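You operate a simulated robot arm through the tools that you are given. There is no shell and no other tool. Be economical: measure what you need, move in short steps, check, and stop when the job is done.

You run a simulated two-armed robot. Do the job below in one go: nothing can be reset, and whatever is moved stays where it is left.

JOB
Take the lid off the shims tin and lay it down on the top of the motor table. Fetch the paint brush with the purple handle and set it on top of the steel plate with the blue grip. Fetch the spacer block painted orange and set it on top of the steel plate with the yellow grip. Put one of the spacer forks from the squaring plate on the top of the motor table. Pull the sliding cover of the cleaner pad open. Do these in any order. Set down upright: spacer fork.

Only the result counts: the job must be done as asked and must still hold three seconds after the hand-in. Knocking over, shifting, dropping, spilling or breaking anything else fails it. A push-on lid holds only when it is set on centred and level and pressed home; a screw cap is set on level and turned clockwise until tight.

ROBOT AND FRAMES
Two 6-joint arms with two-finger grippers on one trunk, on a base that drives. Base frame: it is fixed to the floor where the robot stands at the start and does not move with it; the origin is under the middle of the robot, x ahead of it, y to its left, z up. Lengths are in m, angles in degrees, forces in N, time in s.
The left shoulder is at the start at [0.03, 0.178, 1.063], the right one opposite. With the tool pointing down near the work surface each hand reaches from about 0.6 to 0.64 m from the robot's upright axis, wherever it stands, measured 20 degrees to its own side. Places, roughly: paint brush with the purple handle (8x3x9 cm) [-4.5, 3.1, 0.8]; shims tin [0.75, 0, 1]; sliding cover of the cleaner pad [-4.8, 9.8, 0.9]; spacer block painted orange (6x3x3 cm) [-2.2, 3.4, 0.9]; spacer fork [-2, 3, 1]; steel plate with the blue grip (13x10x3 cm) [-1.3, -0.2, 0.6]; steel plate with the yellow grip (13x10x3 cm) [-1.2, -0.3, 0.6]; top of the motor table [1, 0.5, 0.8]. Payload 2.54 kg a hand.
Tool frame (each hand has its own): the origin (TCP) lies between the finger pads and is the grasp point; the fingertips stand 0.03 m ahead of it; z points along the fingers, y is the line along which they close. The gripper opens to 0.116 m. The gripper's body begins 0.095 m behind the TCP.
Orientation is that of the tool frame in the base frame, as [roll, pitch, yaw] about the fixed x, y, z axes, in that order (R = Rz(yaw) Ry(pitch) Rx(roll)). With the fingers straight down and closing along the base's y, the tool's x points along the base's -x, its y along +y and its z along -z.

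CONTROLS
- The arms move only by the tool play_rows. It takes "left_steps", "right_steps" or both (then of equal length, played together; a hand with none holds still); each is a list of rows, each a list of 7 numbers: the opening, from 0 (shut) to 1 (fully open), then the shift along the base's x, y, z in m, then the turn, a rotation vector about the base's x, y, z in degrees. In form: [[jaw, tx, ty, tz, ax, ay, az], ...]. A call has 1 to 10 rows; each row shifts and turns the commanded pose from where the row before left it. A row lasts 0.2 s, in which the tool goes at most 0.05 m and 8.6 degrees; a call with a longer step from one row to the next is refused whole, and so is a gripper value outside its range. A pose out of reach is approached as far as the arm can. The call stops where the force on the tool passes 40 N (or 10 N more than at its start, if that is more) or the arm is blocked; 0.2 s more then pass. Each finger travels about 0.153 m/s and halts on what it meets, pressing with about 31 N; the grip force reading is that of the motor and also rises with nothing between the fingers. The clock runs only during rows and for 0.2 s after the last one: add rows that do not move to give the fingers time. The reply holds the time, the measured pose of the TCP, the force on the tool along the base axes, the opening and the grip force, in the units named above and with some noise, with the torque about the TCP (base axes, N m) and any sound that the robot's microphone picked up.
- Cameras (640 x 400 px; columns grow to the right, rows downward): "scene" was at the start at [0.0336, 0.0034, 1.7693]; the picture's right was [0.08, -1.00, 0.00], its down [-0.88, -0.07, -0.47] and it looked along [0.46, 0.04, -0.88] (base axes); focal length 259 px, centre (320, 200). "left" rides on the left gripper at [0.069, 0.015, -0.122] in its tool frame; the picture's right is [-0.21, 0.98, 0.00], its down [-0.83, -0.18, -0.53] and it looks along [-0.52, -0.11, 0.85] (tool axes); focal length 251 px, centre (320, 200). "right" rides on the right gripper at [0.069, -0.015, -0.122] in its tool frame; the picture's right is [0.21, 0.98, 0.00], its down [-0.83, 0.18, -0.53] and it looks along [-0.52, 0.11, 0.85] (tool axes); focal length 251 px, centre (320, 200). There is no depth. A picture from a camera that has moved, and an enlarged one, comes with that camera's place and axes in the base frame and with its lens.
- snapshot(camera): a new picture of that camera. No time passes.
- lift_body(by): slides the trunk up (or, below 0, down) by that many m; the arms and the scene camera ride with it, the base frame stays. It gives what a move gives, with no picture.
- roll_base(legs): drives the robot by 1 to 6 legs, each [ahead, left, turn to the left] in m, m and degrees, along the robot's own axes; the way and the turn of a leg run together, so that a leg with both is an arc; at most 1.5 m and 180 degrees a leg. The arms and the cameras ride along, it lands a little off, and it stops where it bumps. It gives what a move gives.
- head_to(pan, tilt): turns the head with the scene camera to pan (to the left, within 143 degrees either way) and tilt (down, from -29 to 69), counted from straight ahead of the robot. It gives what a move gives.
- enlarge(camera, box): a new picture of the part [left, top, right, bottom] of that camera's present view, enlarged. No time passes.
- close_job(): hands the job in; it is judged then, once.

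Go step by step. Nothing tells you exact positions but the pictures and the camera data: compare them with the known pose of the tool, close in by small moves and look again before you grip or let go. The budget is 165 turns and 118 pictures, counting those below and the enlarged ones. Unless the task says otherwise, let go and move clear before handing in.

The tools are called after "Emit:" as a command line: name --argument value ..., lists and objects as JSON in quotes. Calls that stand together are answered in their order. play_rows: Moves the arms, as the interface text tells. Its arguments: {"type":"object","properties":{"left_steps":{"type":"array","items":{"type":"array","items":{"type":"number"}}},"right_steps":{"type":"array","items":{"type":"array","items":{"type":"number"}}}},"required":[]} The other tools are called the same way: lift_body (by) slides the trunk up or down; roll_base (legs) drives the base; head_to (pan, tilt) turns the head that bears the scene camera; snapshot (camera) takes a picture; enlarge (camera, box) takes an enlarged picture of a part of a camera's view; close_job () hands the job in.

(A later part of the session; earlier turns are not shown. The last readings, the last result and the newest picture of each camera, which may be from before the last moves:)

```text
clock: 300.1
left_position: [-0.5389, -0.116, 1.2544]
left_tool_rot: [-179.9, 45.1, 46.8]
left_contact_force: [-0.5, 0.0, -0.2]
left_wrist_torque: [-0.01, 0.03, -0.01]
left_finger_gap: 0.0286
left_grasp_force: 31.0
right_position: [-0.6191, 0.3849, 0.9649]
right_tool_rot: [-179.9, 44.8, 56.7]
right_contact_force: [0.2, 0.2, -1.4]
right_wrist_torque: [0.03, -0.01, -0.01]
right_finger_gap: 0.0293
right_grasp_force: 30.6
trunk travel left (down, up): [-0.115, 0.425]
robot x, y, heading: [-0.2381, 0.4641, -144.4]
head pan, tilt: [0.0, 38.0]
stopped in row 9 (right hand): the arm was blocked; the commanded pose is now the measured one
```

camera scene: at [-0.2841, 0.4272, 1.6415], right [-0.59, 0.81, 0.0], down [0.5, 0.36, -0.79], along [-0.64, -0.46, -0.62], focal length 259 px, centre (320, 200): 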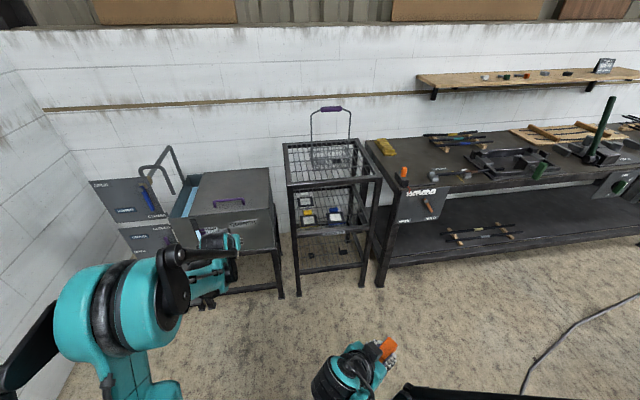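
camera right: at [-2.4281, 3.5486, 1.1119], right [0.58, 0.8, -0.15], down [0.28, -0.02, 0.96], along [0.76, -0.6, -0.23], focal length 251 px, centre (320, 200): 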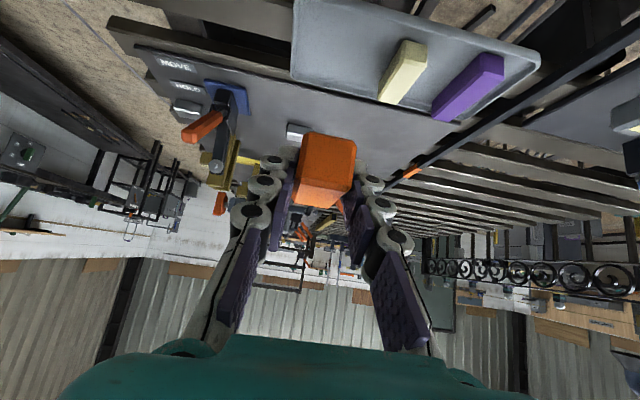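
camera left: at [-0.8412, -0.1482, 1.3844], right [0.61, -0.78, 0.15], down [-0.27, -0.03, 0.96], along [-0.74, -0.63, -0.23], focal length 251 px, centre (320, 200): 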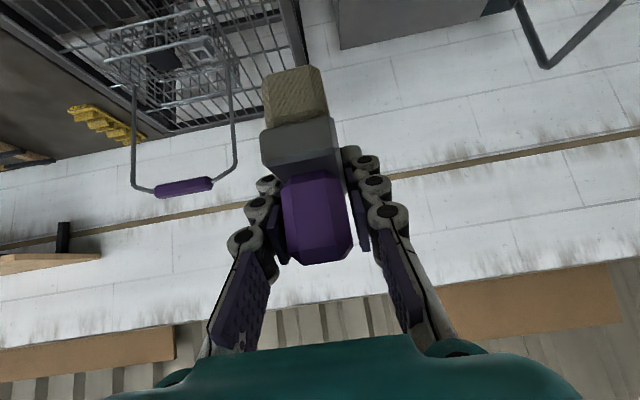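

Emit:
roll_base --legs '[[0, 0.2, 0.8], [0.42, 0, 0]]'

Emit:
lift_body --by -0.11

Emit:
head_to --pan 0 --tilt 45

Emit:
snapshot --camera "scene"

```text
clock: 303.9
left_position: [-0.7439, -0.5308, 1.2532]
left_tool_rot: [179.9, 45.1, 47.7]
left_contact_force: [-0.8, 0.7, -1.0]
left_wrist_torque: [-0.03, -0.01, -0.02]
left_finger_gap: 0.0285
left_grasp_force: 31.4
right_position: [-0.8328, -0.0315, 0.9655]
right_tool_rot: [180.0, 44.8, 57.6]
right_contact_force: [-1.1, 0.4, -2.0]
right_wrist_torque: [0.05, -0.02, 0.06]
right_finger_gap: 0.0293
right_grasp_force: 30.7
trunk travel left (down, up): [-0.115, 0.425]
robot x, y, heading: [-0.4541, 0.0498, -143.0]
head pan, tilt: [0.0, 38.0]
```

```text
clock: 305.3
left_position: [-0.7436, -0.5319, 1.144]
left_tool_rot: [179.9, 45.0, 47.5]
left_contact_force: [-0.5, -0.3, -0.2]
left_wrist_torque: [0.01, -0.03, -0.01]
left_finger_gap: 0.0282
left_grasp_force: 30.8
right_position: [-0.8322, -0.031, 0.8555]
right_tool_rot: [-179.9, 44.8, 57.5]
right_contact_force: [-0.8, -0.4, -1.2]
right_wrist_torque: [0.03, -0.02, 0.0]
right_finger_gap: 0.0291
right_grasp_force: 31.2
trunk travel left (down, up): [-0.005, 0.535]
robot x, y, heading: [-0.4512, 0.054, -143.4]
head pan, tilt: [0.0, 38.0]
```

```text
clock: 306.0
left_position: [-0.7439, -0.5317, 1.1442]
left_tool_rot: [179.9, 44.9, 47.5]
left_contact_force: [0.9, -0.1, -0.6]
left_wrist_torque: [-0.01, 0.02, 0.0]
left_finger_gap: 0.0284
left_grasp_force: 30.6
right_position: [-0.8323, -0.0308, 0.855]
right_tool_rot: [-179.9, 44.8, 57.5]
right_contact_force: [0.9, 0.3, -1.6]
right_wrist_torque: [0.03, -0.04, 0.0]
right_finger_gap: 0.0288
right_grasp_force: 31.0
trunk travel left (down, up): [-0.005, 0.535]
robot x, y, heading: [-0.4506, 0.0516, -143.4]
head pan, tilt: [0.0, 45.0]
```

```text
37 pictures are left
camera scene: at [-0.4932, 0.0192, 1.5213], right [-0.6, 0.8, 0.0], down [0.57, 0.42, -0.71], along [-0.57, -0.42, -0.71], focal length 259 px, centre (320, 200)
```

scene: 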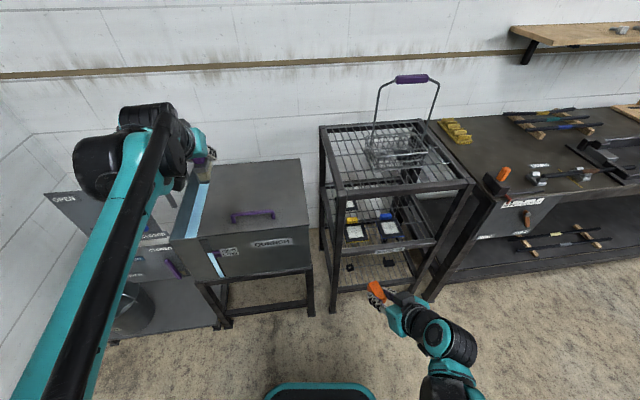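

Emit:
enlarge --camera "scene" --box '[315, 170, 475, 290]'

```text
3.33 times, centred on (395, 230) of scene
camera zoom: at [-0.4932, 0.0192, 1.5213], right [-0.6, 0.8, 0.0], down [0.57, 0.42, -0.71], along [-0.57, -0.42, -0.71], focal length 864 px, centre (70, 100)
```

zoom: 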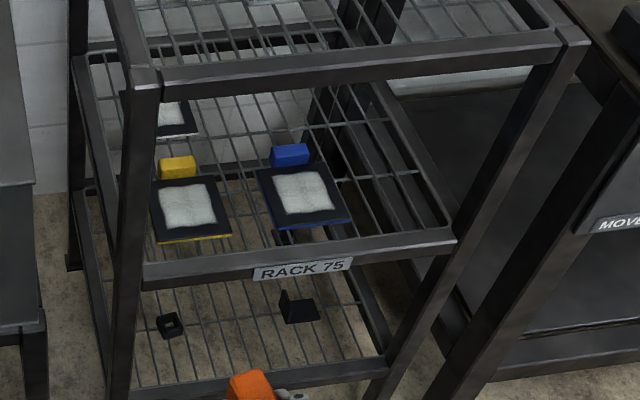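

Refined: yellow plate surface at (-1.152, -0.274, 0.615), blue at (-1.258, -0.161). Now I'll bring the block to just in front of the rack.

Emit:
play_rows --right_steps '[[0.1, -0.0366, -0.0204, -0.028, 0, 0, 0], [0.1, -0.0366, -0.0204, -0.028, 0, 0, 0], [0.1, -0.0366, -0.0204, -0.028, 0, 0, 0], [0.1, -0.0366, -0.0204, 0, 0, 0, 0], [0.1, -0.0366, -0.0204, 0, 0, 0, 0], [0.1, -0.0366, -0.0204, 0, 0, 0, 0], [0.1, -0.0366, -0.0204, 0, 0, 0, 0], [0.1, 0, 0, 0, 0, 0, 0]]'

Emit:
snapshot --camera "right"

```text
refused: row 1 steps farther than a row can; nothing moved
```

```text
35 pictures are left
camera right: at [-0.7723, 0.0905, 0.8933], right [0.91, -0.4, -0.15], down [0.04, -0.28, 0.96], along [-0.42, -0.88, -0.23], focal length 251 px, centre (320, 200)
```

right: 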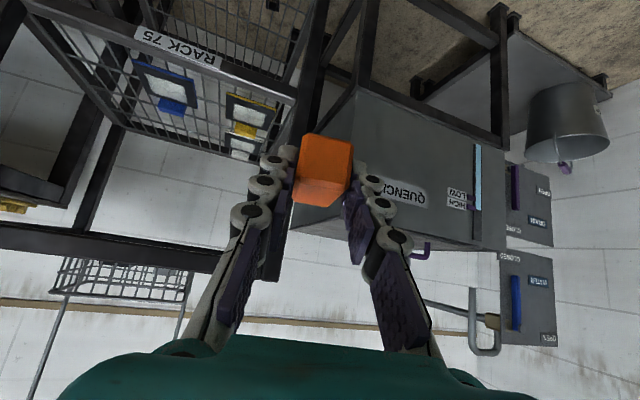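

Emit:
play_rows --right_steps '[[0.1, -0.0366, -0.0204, -0.021, 0, 0, 0], [0.1, -0.0366, -0.0204, -0.021, 0, 0, 0], [0.1, -0.0366, -0.0204, -0.021, 0, 0, 0], [0.1, -0.0366, -0.0204, -0.021, 0, 0, 0], [0.1, -0.0366, -0.0204, 0, 0, 0, 0], [0.1, -0.0366, -0.0204, 0, 0, 0, 0], [0.1, -0.0366, -0.0204, 0, 0, 0, 0], [0.1, 0, 0, 0, 0, 0, 0]]'

Emit:
snapshot --camera "right"

```text
clock: 307.8
left_position: [-0.7432, -0.5313, 1.1454]
left_tool_rot: [179.9, 45.0, 47.6]
left_contact_force: [-0.1, -0.4, -0.9]
left_wrist_torque: [-0.02, 0.03, -0.01]
left_finger_gap: 0.0285
left_grasp_force: 31.3
right_position: [-1.0943, -0.1765, 0.7786]
right_tool_rot: [-179.9, 44.8, 57.5]
right_contact_force: [0.2, 1.1, -0.9]
right_wrist_torque: [0.02, 0.03, 0.02]
right_finger_gap: 0.0289
right_grasp_force: 31.7
right hand out of reach, approached as far as the arm can: row 3, 4
trunk travel left (down, up): [-0.005, 0.535]
robot x, y, heading: [-0.4527, 0.0532, -143.6]
head pan, tilt: [0.0, 45.0]
```

```text
34 pictures are left
camera right: at [-1.034, -0.0544, 0.8155], right [0.91, -0.4, -0.15], down [0.04, -0.28, 0.96], along [-0.42, -0.88, -0.23], focal length 251 px, centre (320, 200)
```

right: 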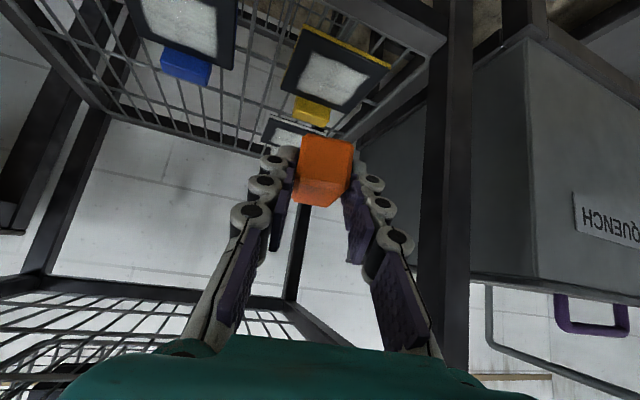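

Emit:
play_rows --right_steps '[[0.1, -0.0127, -0.0216, -0.0284, 0, 0, 0], [0.1, -0.0127, -0.0216, -0.0284, 0, 0, 0], [0.1, -0.0127, -0.0216, -0.0284, 0, 0, 0], [0.1, -0.0127, -0.0216, -0.0284, 0, 0, 0], [0.1, 0, 0, 0, 0, 0, 0]]'

Emit:
snapshot --camera "right"

```text
clock: 309.0
left_position: [-0.7435, -0.531, 1.1441]
left_tool_rot: [179.9, 45.0, 47.6]
left_contact_force: [0.1, 0.3, -0.7]
left_wrist_torque: [-0.02, 0.02, -0.01]
left_finger_gap: 0.0287
left_grasp_force: 30.8
right_position: [-1.1432, -0.2637, 0.6642]
right_tool_rot: [-179.9, 44.7, 57.6]
right_contact_force: [0.0, -0.3, -1.5]
right_wrist_torque: [0.01, -0.01, -0.02]
right_finger_gap: 0.0292
right_grasp_force: 31.2
trunk travel left (down, up): [-0.005, 0.535]
robot x, y, heading: [-0.452, 0.0505, -143.3]
head pan, tilt: [0.0, 45.0]
```

```text
33 pictures are left
camera right: at [-1.083, -0.1424, 0.702], right [0.91, -0.4, -0.15], down [0.04, -0.28, 0.96], along [-0.42, -0.88, -0.23], focal length 251 px, centre (320, 200)
```

right: 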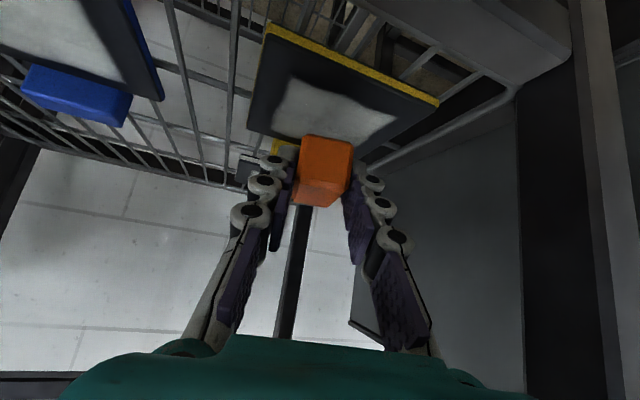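

Emit:
play_rows --right_steps '[[0.1, 0.004, 0.007, -0.006, 0, 0, 0], [0.1, 0, 0, -0.006, 0, 0, 0], [0.1, 0, 0, -0.003, 0, 0, 0], [0.1, 0, 0, -0.003, 0, 0, 0], [0.1, 0, 0, 0, 0, 0, 0]]'

```text
clock: 310.2
left_position: [-0.7441, -0.5309, 1.1442]
left_tool_rot: [179.9, 45.0, 47.6]
left_contact_force: [-0.2, 1.1, -1.4]
left_wrist_torque: [-0.02, 0.01, -0.01]
left_finger_gap: 0.0286
left_grasp_force: 30.6
right_position: [-1.1388, -0.255, 0.6469]
right_tool_rot: [-179.8, 44.8, 57.4]
right_contact_force: [-0.4, 0.9, -1.7]
right_wrist_torque: [0.03, -0.02, 0.01]
right_finger_gap: 0.029
right_grasp_force: 30.7
trunk travel left (down, up): [-0.005, 0.535]
robot x, y, heading: [-0.4509, 0.0499, -143.6]
head pan, tilt: [0.0, 45.0]
```

Emit:
play_rows --right_steps '[[0.1, 0, 0, -0.003, 0, 0, 0], [0.1, 0, 0, -0.003, 0, 0, 0], [0.1, 0, 0, 0, 0, 0, 0]]'

```text
clock: 311.0
left_position: [-0.7441, -0.5314, 1.1439]
left_tool_rot: [179.9, 45.0, 47.7]
left_contact_force: [0.5, -0.7, -0.3]
left_wrist_torque: [0.0, 0.02, 0.01]
left_finger_gap: 0.0287
left_grasp_force: 31.3
right_position: [-1.1388, -0.2543, 0.6418]
right_tool_rot: [-180.0, 44.8, 57.6]
right_contact_force: [0.1, 0.2, -1.3]
right_wrist_torque: [0.04, 0.02, -0.02]
right_finger_gap: 0.0291
right_grasp_force: 30.9
trunk travel left (down, up): [-0.005, 0.535]
robot x, y, heading: [-0.4514, 0.0534, -143.3]
head pan, tilt: [0.0, 45.0]
```

Emit:
play_rows --right_steps '[[0.1, 0, 0, -0.003, 0, 0, 0], [0.1, 0, 0, -0.003, 0, 0, 0], [0.1, 0, 0, 0, 0, 0, 0]]'

Emit:
snapshot --camera "right"

```text
clock: 311.8
left_position: [-0.741, -0.5309, 1.146]
left_tool_rot: [-180.0, 45.3, 47.6]
left_contact_force: [0.6, 0.0, -1.1]
left_wrist_torque: [0.0, 0.01, 0.02]
left_finger_gap: 0.0285
left_grasp_force: 31.0
right_position: [-1.1383, -0.2547, 0.6381]
right_tool_rot: [-179.8, 45.1, 57.5]
right_contact_force: [-7.5, -5.2, 35.2]
right_wrist_torque: [-0.74, 0.41, -0.12]
right_finger_gap: 0.0291
right_grasp_force: 31.3
trunk travel left (down, up): [-0.005, 0.535]
robot x, y, heading: [-0.4505, 0.0536, -143.4]
head pan, tilt: [0.0, 45.0]
```

```text
32 pictures are left
camera right: at [-1.0774, -0.1328, 0.6752], right [0.9, -0.4, -0.15], down [0.04, -0.27, 0.96], along [-0.43, -0.88, -0.23], focal length 251 px, centre (320, 200)
```

right: 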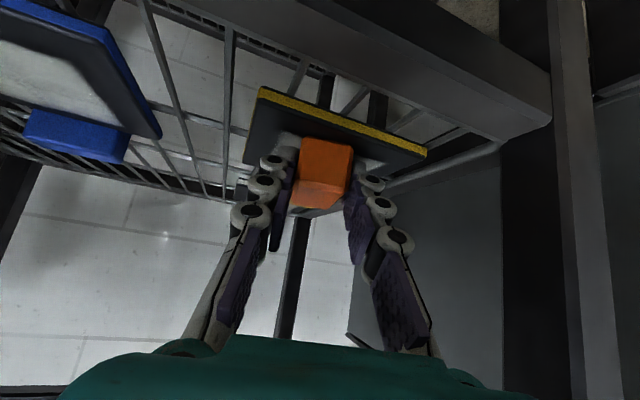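

The block is seated on the yellow plate. I'll ease up 2 mm, open and retreat along the approach line.

Emit:
play_rows --right_steps '[[0.1, 0, 0, 0.002, 0, 0, 0], [0.3, 0, 0, 0, 0, 0, 0], [0.45, 0, 0, 0, 0, 0, 0], [0.45, 0, 0, 0, 0, 0, 0], [0.45, 0.008, 0.012, 0.014, 0, 0, 0], [0.45, 0.013, 0.021, 0.027, 0, 0, 0], [0.45, 0.013, 0.021, 0.027, 0, 0, 0], [0.45, 0.013, 0.021, 0.027, 0, 0, 0], [0.45, 0.03, 0.03, 0.01, 0, 0, 0]]'

Emit:
snapshot --camera "right"

```text
clock: 313.8
left_position: [-0.7423, -0.5315, 1.1449]
left_tool_rot: [180.0, 45.1, 47.7]
left_contact_force: [0.3, 0.0, -0.3]
left_wrist_torque: [0.0, 0.03, -0.01]
left_finger_gap: 0.0288
left_grasp_force: 30.7
right_position: [-1.0614, -0.1498, 0.7407]
right_tool_rot: [-179.9, 44.8, 57.7]
right_contact_force: [0.5, -0.2, 0.2]
right_wrist_torque: [0.04, 0.01, 0.0]
right_finger_gap: 0.0523
right_grasp_force: 0.1
trunk travel left (down, up): [-0.005, 0.535]
robot x, y, heading: [-0.4512, 0.048, -143.3]
head pan, tilt: [0.0, 45.0]
```

```text
31 pictures are left
camera right: at [-1.0014, -0.0282, 0.7785], right [0.91, -0.4, -0.15], down [0.04, -0.27, 0.96], along [-0.42, -0.88, -0.23], focal length 251 px, centre (320, 200)
```

right: 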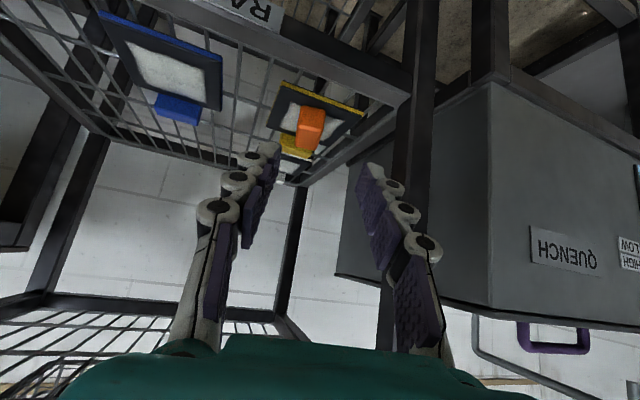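

Emit:
enlarge --camera "right" --box '[250, 70, 380, 170]'

```text
4.00 times, centred on (315, 120) of right
camera zoom: at [-1.0014, -0.0282, 0.7785], right [0.91, -0.4, -0.15], down [0.04, -0.27, 0.96], along [-0.42, -0.88, -0.23], focal length 1006 px, centre (340, 520)
```

zoom: 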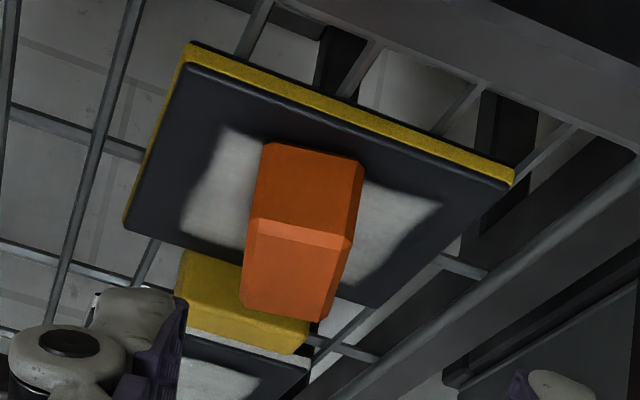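

The block sits well on the yellow plate. Now I'll raise and tuck the right hand, then reposition so the left hand can bring the brush to the blue plate.

Emit:
play_rows --right_steps '[[0.45, 0.016, 0.012, 0.03, 0, 0, 0], [0.45, 0.016, 0.012, 0.035, 0, 0, 0], [0.45, 0.016, 0.012, 0.035, 0, 0, 0], [0.45, 0.016, 0.012, 0.035, 0, 0, 0], [0.45, 0.016, 0.012, 0.035, 0, 0, 0], [0.45, 0.016, 0.012, 0.035, 0, 0, 0], [0.45, 0.016, 0.012, 0.035, 0, 0, 0], [0.45, 0.016, 0.012, 0.035, 0, 0, 0], [0.45, 0.016, 0.012, 0.035, 0, 0, 0], [0.45, 0.016, 0.012, 0.035, 0, 0, 0]]'

Emit:
roll_base --legs '[[-0.2, 0, 0], [0, 0, -34.6]]'

```text
clock: 316.0
left_position: [-0.7447, -0.531, 1.1445]
left_tool_rot: [180.0, 45.1, 47.8]
left_contact_force: [0.1, 0.3, -0.8]
left_wrist_torque: [-0.01, 0.04, -0.01]
left_finger_gap: 0.0285
left_grasp_force: 31.2
right_position: [-0.9, -0.0284, 1.0906]
right_tool_rot: [-179.9, 44.8, 57.7]
right_contact_force: [-0.1, 0.4, 0.1]
right_wrist_torque: [-0.02, -0.03, 0.01]
right_finger_gap: 0.0522
right_grasp_force: 0.1
trunk travel left (down, up): [-0.005, 0.535]
robot x, y, heading: [-0.4446, 0.0529, -143.4]
head pan, tilt: [0.0, 45.0]
```

```text
clock: 319.2
left_position: [-0.8593, -0.143, 1.1429]
left_tool_rot: [179.9, 45.0, 13.3]
left_contact_force: [-0.4, -1.3, -0.6]
left_wrist_torque: [-0.02, 0.03, 0.02]
left_finger_gap: 0.0285
left_grasp_force: 31.3
right_position: [-0.7056, 0.3614, 1.0896]
right_tool_rot: [-179.8, 44.8, 23.1]
right_contact_force: [-0.2, -0.8, -0.1]
right_wrist_torque: [0.02, 0.01, -0.04]
right_finger_gap: 0.0521
right_grasp_force: 0.0
trunk travel left (down, up): [-0.005, 0.535]
robot x, y, heading: [-0.2902, 0.1699, -177.6]
head pan, tilt: [0.0, 45.0]
```

Emit:
roll_base --legs '[[-0.14, 0, 0]]'

Emit:
play_rows --left_steps '[[0.1, -0.016, 0, -0.034, 0, 0, 7.7], [0.1, -0.016, 0, -0.034, 0, 0, 7.7], [0.1, -0.016, 0, -0.034, 0, 0, 7.7], [0.1, -0.016, 0, -0.034, 0, 0, 0], [0.1, -0.016, 0, -0.034, 0, 0, 0], [0.1, -0.016, 0, -0.034, 0, 0, 0], [0.1, -0.016, 0, -0.034, 0, 0, 0], [0.1, -0.014, 0, -0.034, 0, 0, 0], [0.1, -0.01, 0, -0.034, 0, 0, 0], [0.1, 0, 0, -0.034, 0, 0, 0]]'

Emit:
snapshot --camera "left"

```text
clock: 320.6
left_position: [-0.7189, -0.1387, 1.1449]
left_tool_rot: [180.0, 45.1, 13.4]
left_contact_force: [0.5, -0.2, -0.4]
left_wrist_torque: [0.03, 0.06, 0.01]
left_finger_gap: 0.0283
left_grasp_force: 31.0
right_position: [-0.5645, 0.3646, 1.0899]
right_tool_rot: [-179.9, 44.8, 23.2]
right_contact_force: [0.2, -0.6, 0.2]
right_wrist_torque: [0.0, 0.07, -0.01]
right_finger_gap: 0.0521
right_grasp_force: 0.1
trunk travel left (down, up): [-0.005, 0.535]
robot x, y, heading: [-0.1484, 0.1774, -177.6]
head pan, tilt: [0.0, 45.0]
```

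```text
clock: 322.8
left_position: [-0.8569, -0.1377, 0.8057]
left_tool_rot: [179.9, 45.0, 36.4]
left_contact_force: [-0.2, 0.4, -1.4]
left_wrist_torque: [-0.01, 0.04, 0.01]
left_finger_gap: 0.0284
left_grasp_force: 31.1
right_position: [-0.5654, 0.3654, 1.0893]
right_tool_rot: [-179.8, 44.8, 23.2]
right_contact_force: [-0.8, 0.3, 0.0]
right_wrist_torque: [-0.03, -0.02, 0.0]
right_finger_gap: 0.0524
right_grasp_force: 0.0
trunk travel left (down, up): [-0.005, 0.535]
robot x, y, heading: [-0.1493, 0.1796, -178.0]
head pan, tilt: [0.0, 45.0]
```

```text
29 pictures are left
camera left: at [-0.7404, -0.0687, 0.843], right [0.46, -0.88, 0.15], down [-0.27, 0.02, 0.96], along [-0.84, -0.48, -0.23], focal length 251 px, centre (320, 200)
```

left: 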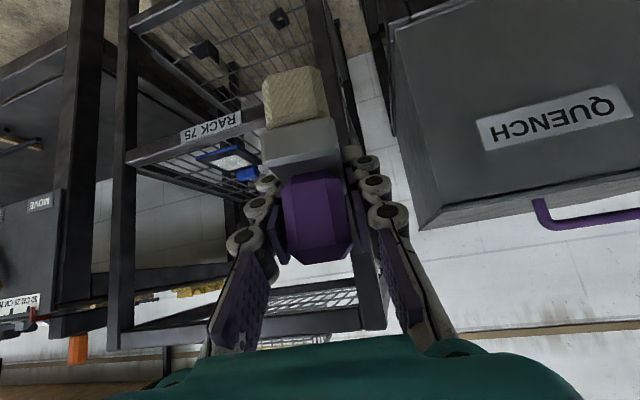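

Emit:
play_rows --left_steps '[[0.1, 0, 0, -0.026, 0, 0, 0], [0.1, 0, 0, 0, 0, 0, 0]]'

Emit:
roll_base --legs '[[0.29, 0.02, 0]]'

Emit:
snapshot --camera "left"

```text
clock: 323.4
left_position: [-0.8566, -0.1368, 0.779]
left_tool_rot: [179.8, 45.0, 36.5]
left_contact_force: [0.1, -0.2, -0.3]
left_wrist_torque: [0.02, -0.07, 0.0]
left_finger_gap: 0.0284
left_grasp_force: 31.2
right_position: [-0.5656, 0.3649, 1.0898]
right_tool_rot: [-180.0, 44.8, 23.2]
right_contact_force: [1.3, 0.1, -0.3]
right_wrist_torque: [0.0, 0.0, 0.0]
right_finger_gap: 0.0521
right_grasp_force: 0.0
trunk travel left (down, up): [-0.005, 0.535]
robot x, y, heading: [-0.1484, 0.1769, -177.5]
head pan, tilt: [0.0, 45.0]
```

```text
clock: 325.4
left_position: [-1.1427, -0.1712, 0.7795]
left_tool_rot: [179.9, 45.0, 36.5]
left_contact_force: [-1.2, -0.7, -1.1]
left_wrist_torque: [-0.04, -0.02, 0.01]
left_finger_gap: 0.0287
left_grasp_force: 31.1
right_position: [-0.8547, 0.3304, 1.0889]
right_tool_rot: [-179.9, 44.8, 23.4]
right_contact_force: [-1.1, 0.2, 0.1]
right_wrist_torque: [-0.01, -0.02, 0.0]
right_finger_gap: 0.0522
right_grasp_force: 0.0
trunk travel left (down, up): [-0.005, 0.535]
robot x, y, heading: [-0.4344, 0.1407, -177.4]
head pan, tilt: [0.0, 45.0]
```

```text
28 pictures are left
camera left: at [-1.0268, -0.103, 0.8165], right [0.46, -0.87, 0.15], down [-0.28, 0.02, 0.96], along [-0.84, -0.49, -0.23], focal length 251 px, centre (320, 200)
```

left: 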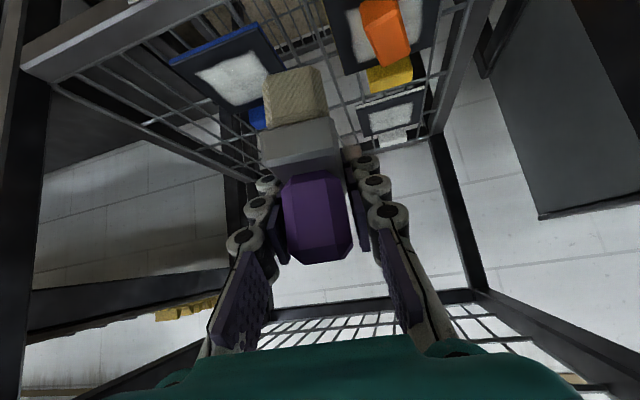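

Emit:
play_rows --left_steps '[[0.1, -0.037, 0.006, -0.015, 0, 0, 0], [0.1, -0.037, 0.006, -0.015, 0, 0, 0], [0.1, -0.036, 0.006, -0.015, 0, 0, 0], [0.1, 0, 0, -0.025, 0, 0, 0], [0.1, 0, 0, 0, 0, 0, 0]]'

Emit:
snapshot --camera "left"

```text
clock: 326.6
left_position: [-1.2519, -0.1545, 0.7099]
left_tool_rot: [179.9, 45.1, 36.5]
left_contact_force: [0.8, -0.8, -0.6]
left_wrist_torque: [0.02, 0.01, 0.01]
left_finger_gap: 0.0286
left_grasp_force: 30.7
right_position: [-0.8541, 0.3314, 1.0901]
right_tool_rot: [-179.9, 44.8, 23.4]
right_contact_force: [0.0, 0.0, -0.5]
right_wrist_torque: [-0.03, 0.02, -0.01]
right_finger_gap: 0.0522
right_grasp_force: 0.0
trunk travel left (down, up): [-0.005, 0.535]
robot x, y, heading: [-0.4339, 0.147, -177.5]
head pan, tilt: [0.0, 45.0]
```

```text
27 pictures are left
camera left: at [-1.1361, -0.0861, 0.7461], right [0.46, -0.87, 0.15], down [-0.27, 0.02, 0.96], along [-0.84, -0.49, -0.23], focal length 251 px, centre (320, 200)
```

left: 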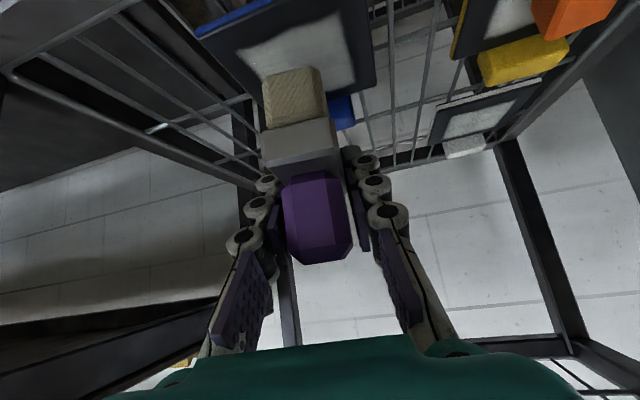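

Emit:
play_rows --left_steps '[[0.1, 0, 0, -0.01, 0, 0, 0], [0.1, 0, 0, -0.006, 0, 0, 0], [0.1, 0, 0, -0.003, 0, 0, 0], [0.1, 0, 0, -0.003, 0, 0, 0], [0.1, 0, 0, 0, 0, 0, 0]]'

```text
clock: 327.8
left_position: [-1.2512, -0.154, 0.6875]
left_tool_rot: [179.9, 45.0, 36.6]
left_contact_force: [0.6, 0.2, -1.0]
left_wrist_torque: [0.0, 0.01, 0.0]
left_finger_gap: 0.0285
left_grasp_force: 30.8
right_position: [-0.8539, 0.3305, 1.09]
right_tool_rot: [-179.8, 44.8, 23.4]
right_contact_force: [0.4, 0.5, -0.1]
right_wrist_torque: [-0.02, -0.01, -0.01]
right_finger_gap: 0.0521
right_grasp_force: 0.0
trunk travel left (down, up): [-0.005, 0.535]
robot x, y, heading: [-0.4381, 0.1478, -177.4]
head pan, tilt: [0.0, 45.0]
```

Emit:
play_rows --left_steps '[[0.1, 0, 0, -0.003, 0, 0, 0], [0.1, 0, 0, -0.003, 0, 0, 0], [0.1, 0, 0, -0.002, 0, 0, 0], [0.1, 0, 0, 0, 0, 0, 0]]'

Emit:
snapshot --camera "left"

```text
clock: 328.8
left_position: [-1.2519, -0.1538, 0.6803]
left_tool_rot: [180.0, 45.1, 36.7]
left_contact_force: [-0.1, 0.6, -1.1]
left_wrist_torque: [-0.01, -0.01, -0.02]
left_finger_gap: 0.0285
left_grasp_force: 30.6
right_position: [-0.8548, 0.3317, 1.0912]
right_tool_rot: [-179.9, 44.8, 23.4]
right_contact_force: [-0.4, -0.6, 0.1]
right_wrist_torque: [-0.02, -0.02, -0.01]
right_finger_gap: 0.0522
right_grasp_force: 0.2
trunk travel left (down, up): [-0.005, 0.535]
robot x, y, heading: [-0.437, 0.1428, -177.1]
head pan, tilt: [0.0, 45.0]
```

```text
26 pictures are left
camera left: at [-1.1357, -0.0852, 0.7162], right [0.46, -0.87, 0.15], down [-0.27, 0.02, 0.96], along [-0.84, -0.49, -0.23], focal length 251 px, centre (320, 200)
```

left: 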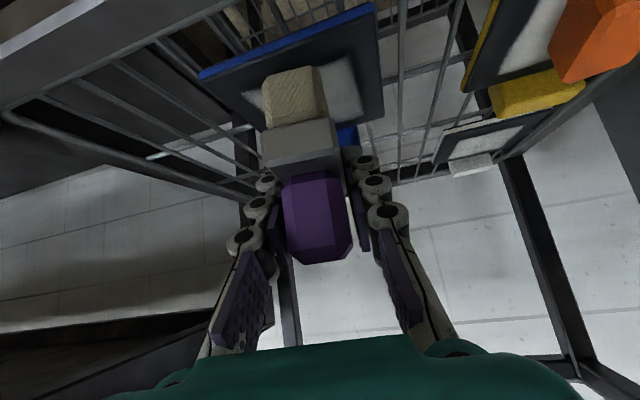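

Emit:
play_rows --left_steps '[[0.1, 0, 0, -0.003, 0, 0, 0], [0.1, 0, 0, -0.003, 0, 0, 0], [0.1, 0, 0, -0.002, 0, 0, 0], [0.1, 0, 0, 0, 0, 0, 0]]'

```text
clock: 329.8
left_position: [-1.2525, -0.154, 0.6724]
left_tool_rot: [179.9, 45.0, 36.6]
left_contact_force: [-0.4, 0.8, -1.8]
left_wrist_torque: [-0.03, 0.01, 0.01]
left_finger_gap: 0.0286
left_grasp_force: 31.6
right_position: [-0.8537, 0.3312, 1.0896]
right_tool_rot: [-180.0, 44.8, 23.4]
right_contact_force: [-0.6, 0.2, -0.2]
right_wrist_torque: [0.01, 0.0, 0.0]
right_finger_gap: 0.0521
right_grasp_force: 0.0
trunk travel left (down, up): [-0.005, 0.535]
robot x, y, heading: [-0.4372, 0.1472, -177.5]
head pan, tilt: [0.0, 45.0]
```

Emit:
play_rows --left_steps '[[0.1, 0, 0, -0.003, 0, 0, 0], [0.1, 0, 0, -0.003, 0, 0, 0], [0.1, 0, 0, -0.002, 0, 0, 0], [0.1, 0, 0, 0, 0, 0, 0]]'

Emit:
snapshot --camera "left"

```text
clock: 330.8
left_position: [-1.2527, -0.1527, 0.6641]
left_tool_rot: [179.9, 45.0, 36.6]
left_contact_force: [-0.4, -0.2, -1.2]
left_wrist_torque: [0.02, 0.01, 0.0]
left_finger_gap: 0.0285
left_grasp_force: 31.2
right_position: [-0.8544, 0.3308, 1.0903]
right_tool_rot: [-180.0, 44.8, 23.5]
right_contact_force: [-0.7, 0.0, -0.4]
right_wrist_torque: [-0.01, -0.01, 0.03]
right_finger_gap: 0.0521
right_grasp_force: 0.1
trunk travel left (down, up): [-0.005, 0.535]
robot x, y, heading: [-0.434, 0.1508, -177.6]
head pan, tilt: [0.0, 45.0]
```

```text
25 pictures are left
camera left: at [-1.1367, -0.085, 0.7007], right [0.46, -0.87, 0.15], down [-0.27, 0.02, 0.96], along [-0.84, -0.49, -0.23], focal length 251 px, centre (320, 200)
```

left: 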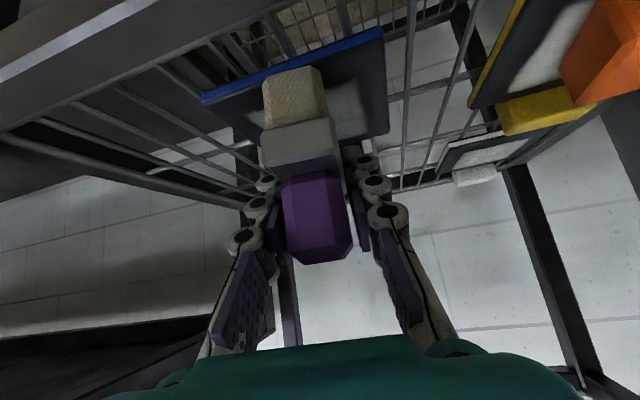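

The brush is nearly down but stands at the plate's front edge. I'll lift a little, move 3 cm farther in, and lower again.

Emit:
play_rows --left_steps '[[0.1, 0, 0, 0.008, 0, 0, 0], [0.1, -0.013, -0.009, 0, 0, 0, 0], [0.1, -0.012, -0.008, 0, 0, 0, 0], [0.1, 0, 0, 0, 0, 0, 0]]'

Emit:
snapshot --camera "left"

```text
clock: 331.8
left_position: [-1.2776, -0.1709, 0.6713]
left_tool_rot: [179.9, 45.0, 36.6]
left_contact_force: [-0.6, -0.6, -0.6]
left_wrist_torque: [-0.02, 0.01, -0.01]
left_finger_gap: 0.0284
left_grasp_force: 31.0
right_position: [-0.8556, 0.3318, 1.09]
right_tool_rot: [-179.9, 44.7, 23.4]
right_contact_force: [-0.3, 0.2, -1.2]
right_wrist_torque: [-0.01, 0.0, -0.02]
right_finger_gap: 0.0521
right_grasp_force: 0.0
trunk travel left (down, up): [-0.005, 0.535]
robot x, y, heading: [-0.4375, 0.1489, -177.5]
head pan, tilt: [0.0, 45.0]
```

```text
24 pictures are left
camera left: at [-1.1621, -0.1015, 0.7084], right [0.46, -0.87, 0.15], down [-0.27, 0.02, 0.96], along [-0.84, -0.49, -0.23], focal length 251 px, centre (320, 200)
```

left: 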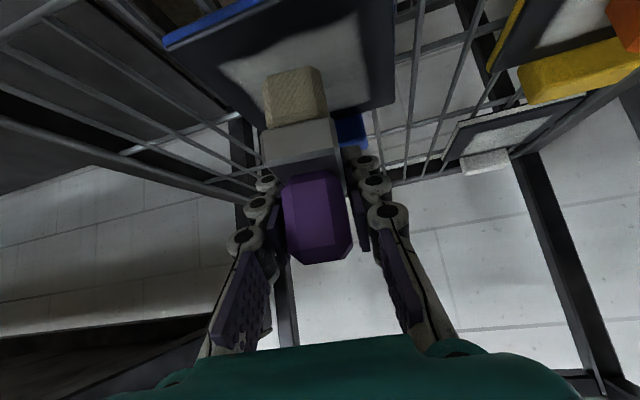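

Emit:
play_rows --left_steps '[[0.1, 0, 0, -0.005, 0, 0, 0], [0.1, 0, 0, -0.003, 0, 0, 0], [0.1, 0, 0, -0.003, 0, 0, 0], [0.1, 0, 0, -0.003, 0, 0, 0], [0.1, 0, 0, 0, 0, 0, 0]]'

```text
clock: 333.0
left_position: [-1.2773, -0.17, 0.6576]
left_tool_rot: [179.9, 45.1, 36.6]
left_contact_force: [0.4, -0.2, -1.5]
left_wrist_torque: [0.0, 0.04, 0.0]
left_finger_gap: 0.0287
left_grasp_force: 30.9
right_position: [-0.853, 0.3307, 1.0909]
right_tool_rot: [-179.9, 44.8, 23.4]
right_contact_force: [-0.1, 0.0, 0.1]
right_wrist_torque: [0.0, 0.06, -0.02]
right_finger_gap: 0.0524
right_grasp_force: 0.1
trunk travel left (down, up): [-0.005, 0.535]
robot x, y, heading: [-0.4337, 0.1473, -177.4]
head pan, tilt: [0.0, 45.0]
```

Emit:
play_rows --left_steps '[[0.1, 0, 0, -0.003, 0, 0, 0], [0.1, 0, 0, -0.003, 0, 0, 0], [0.1, 0, 0, -0.002, 0, 0, 0], [0.1, 0, 0, 0, 0, 0, 0]]'

Emit:
snapshot --camera "left"

```text
clock: 334.0
left_position: [-1.2772, -0.1711, 0.653]
left_tool_rot: [180.0, 45.2, 36.6]
left_contact_force: [-8.6, -3.3, 23.1]
left_wrist_torque: [0.06, 0.02, 0.03]
left_finger_gap: 0.0283
left_grasp_force: 30.6
right_position: [-0.8516, 0.332, 1.0912]
right_tool_rot: [-179.8, 44.9, 23.4]
right_contact_force: [-0.2, 1.1, 0.2]
right_wrist_torque: [-0.02, 0.0, 0.01]
right_finger_gap: 0.0519
right_grasp_force: 0.1
trunk travel left (down, up): [-0.005, 0.535]
robot x, y, heading: [-0.4374, 0.1466, -177.4]
head pan, tilt: [0.0, 45.0]
```

```text
23 pictures are left
camera left: at [-1.1613, -0.102, 0.6893], right [0.46, -0.87, 0.15], down [-0.27, 0.03, 0.96], along [-0.84, -0.49, -0.22], focal length 251 px, centre (320, 200)
```

left: 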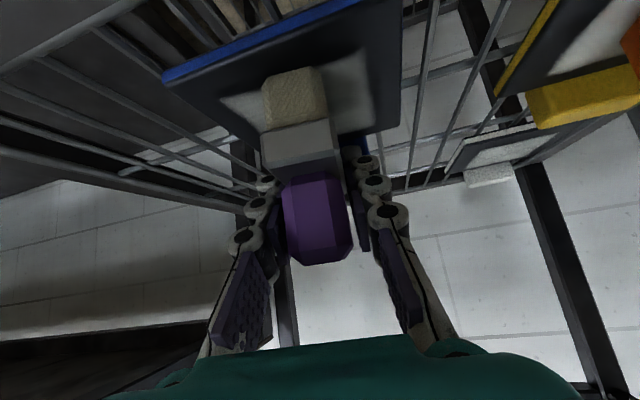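

The brush is seated on the blue plate. Easing up, opening, and retreating.

Emit:
play_rows --left_steps '[[0.1, 0, 0, 0.002, 0, 0, 0], [0.3, 0, 0, 0, 0, 0, 0], [0.5, 0, 0, 0, 0, 0, 0], [0.6, 0, 0, 0, 0, 0, 0], [0.6, 0.017, 0.0125, 0.021, 0, 0, 0], [0.6, 0.0225, 0.0165, 0.026, 0, 0, 0], [0.6, 0.0225, 0.0165, 0.026, 0, 0, 0], [0.6, 0.0225, 0.0165, 0.026, 0, 0, 0], [0.6, 0.035, 0.026, 0.005, 0, 0, 0], [0.6, 0.035, 0.026, 0.005, 0, 0, 0]]'

Emit:
snapshot --camera "left"

```text
clock: 336.2
left_position: [-1.1224, -0.0587, 0.762]
left_tool_rot: [179.8, 45.0, 36.5]
left_contact_force: [0.6, -0.7, -0.5]
left_wrist_torque: [0.0, 0.04, 0.02]
left_finger_gap: 0.0697
left_grasp_force: 0.1
right_position: [-0.8523, 0.3315, 1.0905]
right_tool_rot: [-179.9, 44.8, 23.4]
right_contact_force: [0.2, -0.5, 0.6]
right_wrist_torque: [-0.05, 0.05, 0.02]
right_finger_gap: 0.0521
right_grasp_force: 0.3
trunk travel left (down, up): [-0.005, 0.535]
robot x, y, heading: [-0.4369, 0.1462, -177.4]
head pan, tilt: [0.0, 45.0]
```

```text
22 pictures are left
camera left: at [-1.0062, 0.0104, 0.7993], right [0.46, -0.87, 0.15], down [-0.27, 0.02, 0.96], along [-0.84, -0.49, -0.23], focal length 251 px, centre (320, 200)
```

left: 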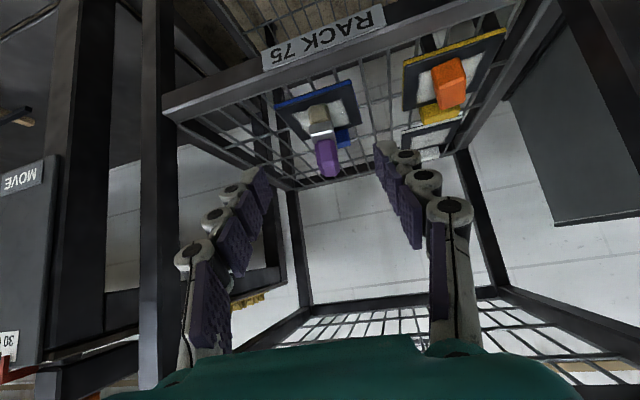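

The brush stands on the blue plate and the block on the yellow one. Next I'll back out, straighten both hands to vertical and raise up for the fork trip.

Emit:
roll_base --legs '[[-0.35, 0, 0]]'

Emit:
play_rows --left_steps '[[0.8, 0.01, 0, 0.02, 4.46, -6.03, 0], [0.8, 0.01, 0, 0.02, 4.46, -6.03, 0], [0.8, 0.01, 0, 0.02, 4.46, -6.03, 0], [0.8, 0.01, 0, 0.02, 4.46, -6.03, 0], [1, 0.01, 0, 0.02, 4.46, -6.03, 0], [1, 0.01, 0, 0.02, 4.46, -6.03, 0], [1, 0, 0, 0.01, 0, 0, -8.5], [1, 0, 0, 0.01, 0, 0, -8.5], [1, 0, 0, 0.01, 0, 0, -8.5], [1, 0, 0, 0.01, 0, 0, -8.5]]' --right_steps '[[0.5, 0, 0, 0, 2.98, -6.9, 0], [0.5, 0, 0, 0, 2.98, -6.9, 0], [0.5, 0, 0, 0, 2.98, -6.9, 0], [0.5, 0, 0, 0, 2.98, -6.9, 0], [0.5, 0, 0, 0, 2.98, -6.9, 0], [0.5, 0, 0, 0, 2.98, -6.9, 0], [1, 0, 0, 0, 0, 0, -7], [1, 0, 0, 0, 0, 0, -7], [1, 0, 0, 0, 0, 0, -7], [1, 0, 0, 0, 0, 0, 0]]'

Emit:
lift_body --by 0.53

```text
clock: 338.4
left_position: [-0.7753, -0.0438, 0.7625]
left_tool_rot: [179.9, 45.1, 36.7]
left_contact_force: [0.3, -0.7, 0.4]
left_wrist_torque: [0.01, -0.02, 0.0]
left_finger_gap: 0.0697
left_grasp_force: 0.1
right_position: [-0.5055, 0.347, 1.0901]
right_tool_rot: [-179.9, 44.7, 23.4]
right_contact_force: [0.3, -0.4, 0.9]
right_wrist_torque: [-0.01, -0.04, 0.04]
right_finger_gap: 0.0522
right_grasp_force: 0.1
trunk travel left (down, up): [-0.005, 0.535]
robot x, y, heading: [-0.0891, 0.1644, -177.4]
head pan, tilt: [0.0, 45.0]
```

```text
clock: 340.6
left_position: [-0.7158, -0.0418, 0.9209]
left_tool_rot: [179.8, 0.0, 2.5]
left_contact_force: [-0.4, -0.4, 0.4]
left_wrist_torque: [0.0, 0.05, 0.03]
left_finger_gap: 0.1158
left_grasp_force: 0.0
right_position: [-0.5074, 0.3468, 1.0894]
right_tool_rot: [180.0, -0.4, 2.3]
right_contact_force: [-0.2, -0.1, 0.4]
right_wrist_torque: [-0.03, -0.01, -0.04]
right_finger_gap: 0.1159
right_grasp_force: 0.1
trunk travel left (down, up): [-0.005, 0.535]
robot x, y, heading: [-0.0908, 0.1627, -177.4]
head pan, tilt: [0.0, 45.0]
```

```text
refused: 0.53 is not a number from -0.4 to 0.4
```

Emit:
lift_body --by 0.4

Emit:
lift_body --by 0.12

Emit:
roll_base --legs '[[0, 0, -42.8], [1.45, 0, 0], [0, 0, -9.5], [1.0, 0, 0], [0.7, 0, 0], [0, 0, -88]]'

Emit:
snapshot --camera "left"

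```text
clock: 344.4
left_position: [-0.7165, -0.0432, 1.3213]
left_tool_rot: [179.7, 0.1, 2.6]
left_contact_force: [-0.5, 0.3, -0.4]
left_wrist_torque: [0.03, 0.0, -0.03]
left_finger_gap: 0.116
left_grasp_force: 0.0
right_position: [-0.5068, 0.3472, 1.4904]
right_tool_rot: [179.9, -0.2, 2.4]
right_contact_force: [-0.2, 0.9, 0.1]
right_wrist_torque: [0.02, 0.0, 0.0]
right_finger_gap: 0.1162
right_grasp_force: 0.1
trunk travel left (down, up): [-0.405, 0.135]
robot x, y, heading: [-0.091, 0.1601, -177.4]
head pan, tilt: [0.0, 45.0]
```

```text
clock: 345.9
left_position: [-0.7152, -0.0412, 1.4403]
left_tool_rot: [179.8, 0.0, 2.7]
left_contact_force: [-1.0, -0.8, 0.0]
left_wrist_torque: [-0.01, -0.01, 0.0]
left_finger_gap: 0.116
left_grasp_force: 0.1
right_position: [-0.5072, 0.3474, 1.609]
right_tool_rot: [179.9, -0.3, 2.5]
right_contact_force: [0.1, 0.2, -0.1]
right_wrist_torque: [-0.03, 0.01, -0.03]
right_finger_gap: 0.1162
right_grasp_force: 0.0
trunk travel left (down, up): [-0.525, 0.015]
robot x, y, heading: [-0.0898, 0.1626, -177.4]
head pan, tilt: [0.0, 45.0]
```

```text
clock: 368.0
left_position: [-1.9553, 2.9781, 1.4411]
left_tool_rot: [179.8, 0.0, -138.8]
left_contact_force: [1.3, -0.2, -0.5]
left_wrist_torque: [-0.01, -0.01, 0.03]
left_finger_gap: 0.1159
left_grasp_force: 0.2
right_position: [-1.8752, 2.5438, 1.61]
right_tool_rot: [179.9, -0.3, -139.0]
right_contact_force: [-0.4, -0.5, -0.5]
right_wrist_torque: [-0.02, 0.0, 0.0]
right_finger_gap: 0.1163
right_grasp_force: 0.1
trunk travel left (down, up): [-0.525, 0.015]
robot x, y, heading: [-2.3196, 2.4276, 41.0]
head pan, tilt: [0.0, 45.0]
```

```text
21 pictures are left
camera left: at [-2.0179, 2.9439, 1.5619], right [-0.48, 0.88, 0.0], down [0.74, 0.41, 0.53], along [0.47, 0.26, -0.85], focal length 251 px, centre (320, 200)
```

left: 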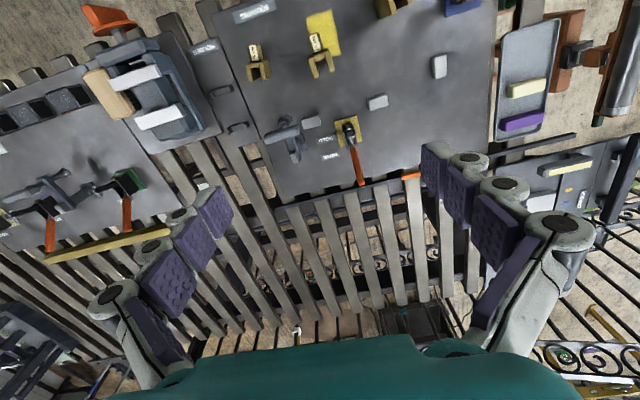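

Emit:
enlarge --camera "left" --box '[225, 0, 425, 100]'

Emit:
head_to --pan 10 --tilt 65

Emit:
snapshot --camera "scene"

```text
3.20 times, centred on (325, 50) of left
camera zoom: at [-2.0179, 2.9439, 1.5619], right [-0.48, 0.88, 0.0], down [0.74, 0.41, 0.53], along [0.47, 0.26, -0.85], focal length 805 px, centre (304, 680)
```

zoom: 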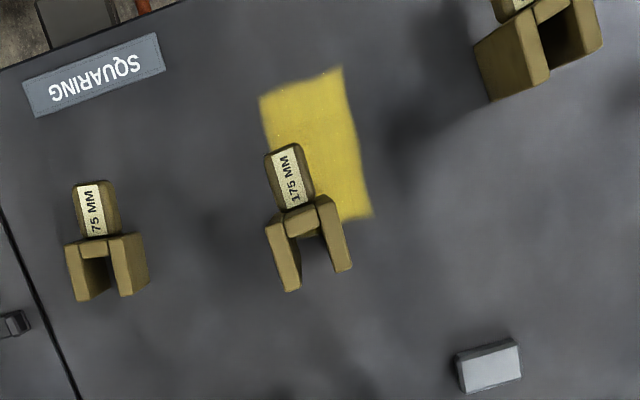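

```text
clock: 368.8
left_position: [-1.9536, 2.9765, 1.4403]
left_tool_rot: [179.8, 0.0, -138.9]
left_contact_force: [0.3, 0.5, -0.2]
left_wrist_torque: [0.01, -0.03, -0.02]
left_finger_gap: 0.1159
left_grasp_force: 0.0
right_position: [-1.8758, 2.5423, 1.6102]
right_tool_rot: [-180.0, -0.3, -139.2]
right_contact_force: [1.1, 0.2, -0.3]
right_wrist_torque: [-0.01, -0.01, -0.01]
right_finger_gap: 0.1161
right_grasp_force: 0.0
trunk travel left (down, up): [-0.525, 0.015]
robot x, y, heading: [-2.3206, 2.4275, 41.0]
head pan, tilt: [10.0, 65.0]
```

```text
19 pictures are left
camera scene: at [-2.3027, 2.4542, 2.0163], right [0.78, -0.63, 0.0], down [-0.57, -0.71, -0.42], along [0.27, 0.33, -0.91], focal length 259 px, centre (320, 200)
```

scene: 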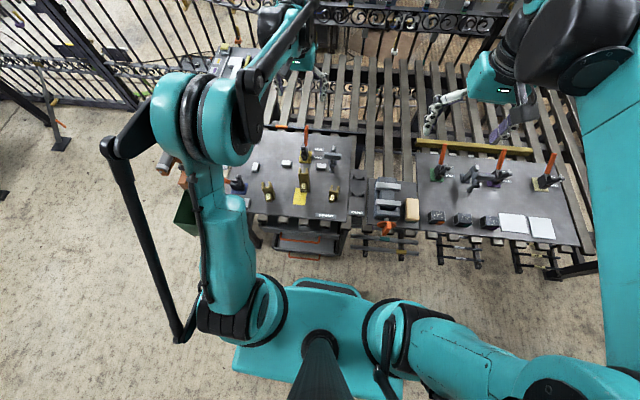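

Emit:
enlarge --camera "scene" --box '[235, 130, 365, 230]'

```text
4.00 times, centred on (300, 180) of scene
camera zoom: at [-2.3027, 2.4542, 2.0163], right [0.78, -0.63, 0.0], down [-0.57, -0.71, -0.42], along [0.27, 0.33, -0.91], focal length 1037 px, centre (400, 280)
```

zoom: 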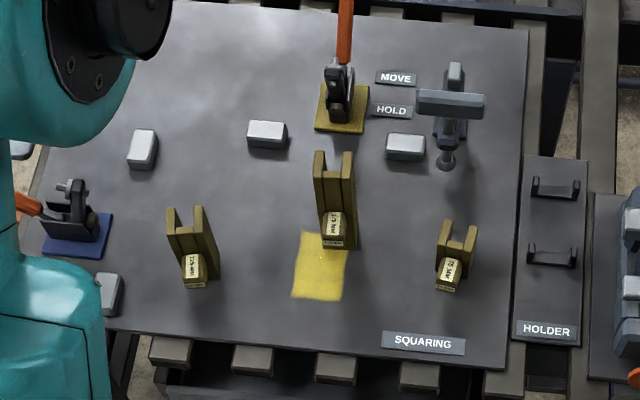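

The 75 mm fork stands at about (-1.897, 2.852), with its prong tops at z ≈ 0.96. I'll lower the trunk and bring the left hand over it.

Emit:
lift_body --by -0.25

Emit:
play_rows --left_steps '[[0.9, 0.0143, -0.031, -0.025, 0, 0, 5], [0.9, 0.0143, -0.031, -0.025, 0, 0, 0], [0.8, 0.0143, -0.031, -0.025, 0, 0, 0], [0.8, 0.0143, -0.031, -0.025, 0, 0, 0], [0.8, 0, 0, -0.03, 0, 0, 0], [0.8, 0, 0, 0, 0, 0, 0]]'

Emit:
snapshot --camera "left"

```text
clock: 371.4
left_position: [-1.9544, 2.9784, 1.1887]
left_tool_rot: [179.8, 0.0, -138.8]
left_contact_force: [1.0, -0.5, 0.2]
left_wrist_torque: [0.01, -0.03, -0.01]
left_finger_gap: 0.1159
left_grasp_force: 0.0
right_position: [-1.8767, 2.5434, 1.3603]
right_tool_rot: [179.9, -0.3, -139.0]
right_contact_force: [0.6, 0.4, 0.1]
right_wrist_torque: [0.06, 0.01, -0.01]
right_finger_gap: 0.1161
right_grasp_force: 0.0
trunk travel left (down, up): [-0.275, 0.265]
robot x, y, heading: [-2.3161, 2.4279, 41.4]
head pan, tilt: [10.0, 65.0]
```

```text
clock: 372.8
left_position: [-1.8984, 2.8535, 1.0621]
left_tool_rot: [179.8, 0.1, -133.9]
left_contact_force: [0.4, -0.1, -1.0]
left_wrist_torque: [0.03, -0.04, -0.02]
left_finger_gap: 0.0928
left_grasp_force: 0.0
right_position: [-1.8764, 2.5423, 1.361]
right_tool_rot: [180.0, -0.3, -139.0]
right_contact_force: [0.9, -0.3, 0.0]
right_wrist_torque: [0.06, 0.0, -0.02]
right_finger_gap: 0.1161
right_grasp_force: 0.0
trunk travel left (down, up): [-0.275, 0.265]
robot x, y, heading: [-2.3168, 2.4278, 41.1]
head pan, tilt: [10.0, 65.0]
```

```text
17 pictures are left
camera left: at [-1.958, 2.8139, 1.1837], right [-0.56, 0.83, 0.0], down [0.7, 0.47, 0.53], along [0.44, 0.3, -0.85], focal length 251 px, centre (320, 200)
```

left: 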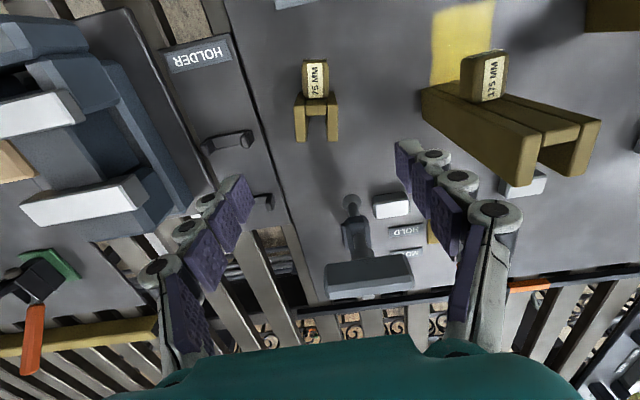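

Emit:
play_rows --left_steps '[[0.65, -0.003, -0.004, 0, 0, 0, -6], [0.55, 0, 0, 0, 0, 0, -6], [0.55, 0, 0, -0.04, 0, 0, 0], [0.55, 0, 0, -0.03, 0, 0, 0], [0.55, 0, 0, 0, 0, 0, 0]]'

Emit:
snapshot --camera "left"

```text
clock: 374.0
left_position: [-1.9, 2.8501, 0.9915]
left_tool_rot: [179.7, 0.0, -145.9]
left_contact_force: [0.5, 0.1, -0.4]
left_wrist_torque: [0.0, -0.01, 0.03]
left_finger_gap: 0.0639
left_grasp_force: 0.0
right_position: [-1.8756, 2.5435, 1.3607]
right_tool_rot: [180.0, -0.2, -139.1]
right_contact_force: [-0.2, 0.6, 0.3]
right_wrist_torque: [0.01, 0.02, 0.0]
right_finger_gap: 0.116
right_grasp_force: 0.1
trunk travel left (down, up): [-0.275, 0.265]
robot x, y, heading: [-2.3194, 2.4311, 41.1]
head pan, tilt: [10.0, 65.0]
```

```text
16 pictures are left
camera left: at [-1.9672, 2.8249, 1.1135], right [-0.37, 0.93, 0.0], down [0.79, 0.31, 0.53], along [0.49, 0.2, -0.85], focal length 251 px, centre (320, 200)
```

left: 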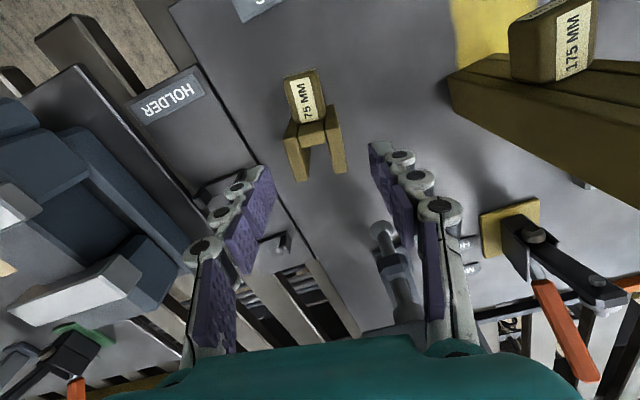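

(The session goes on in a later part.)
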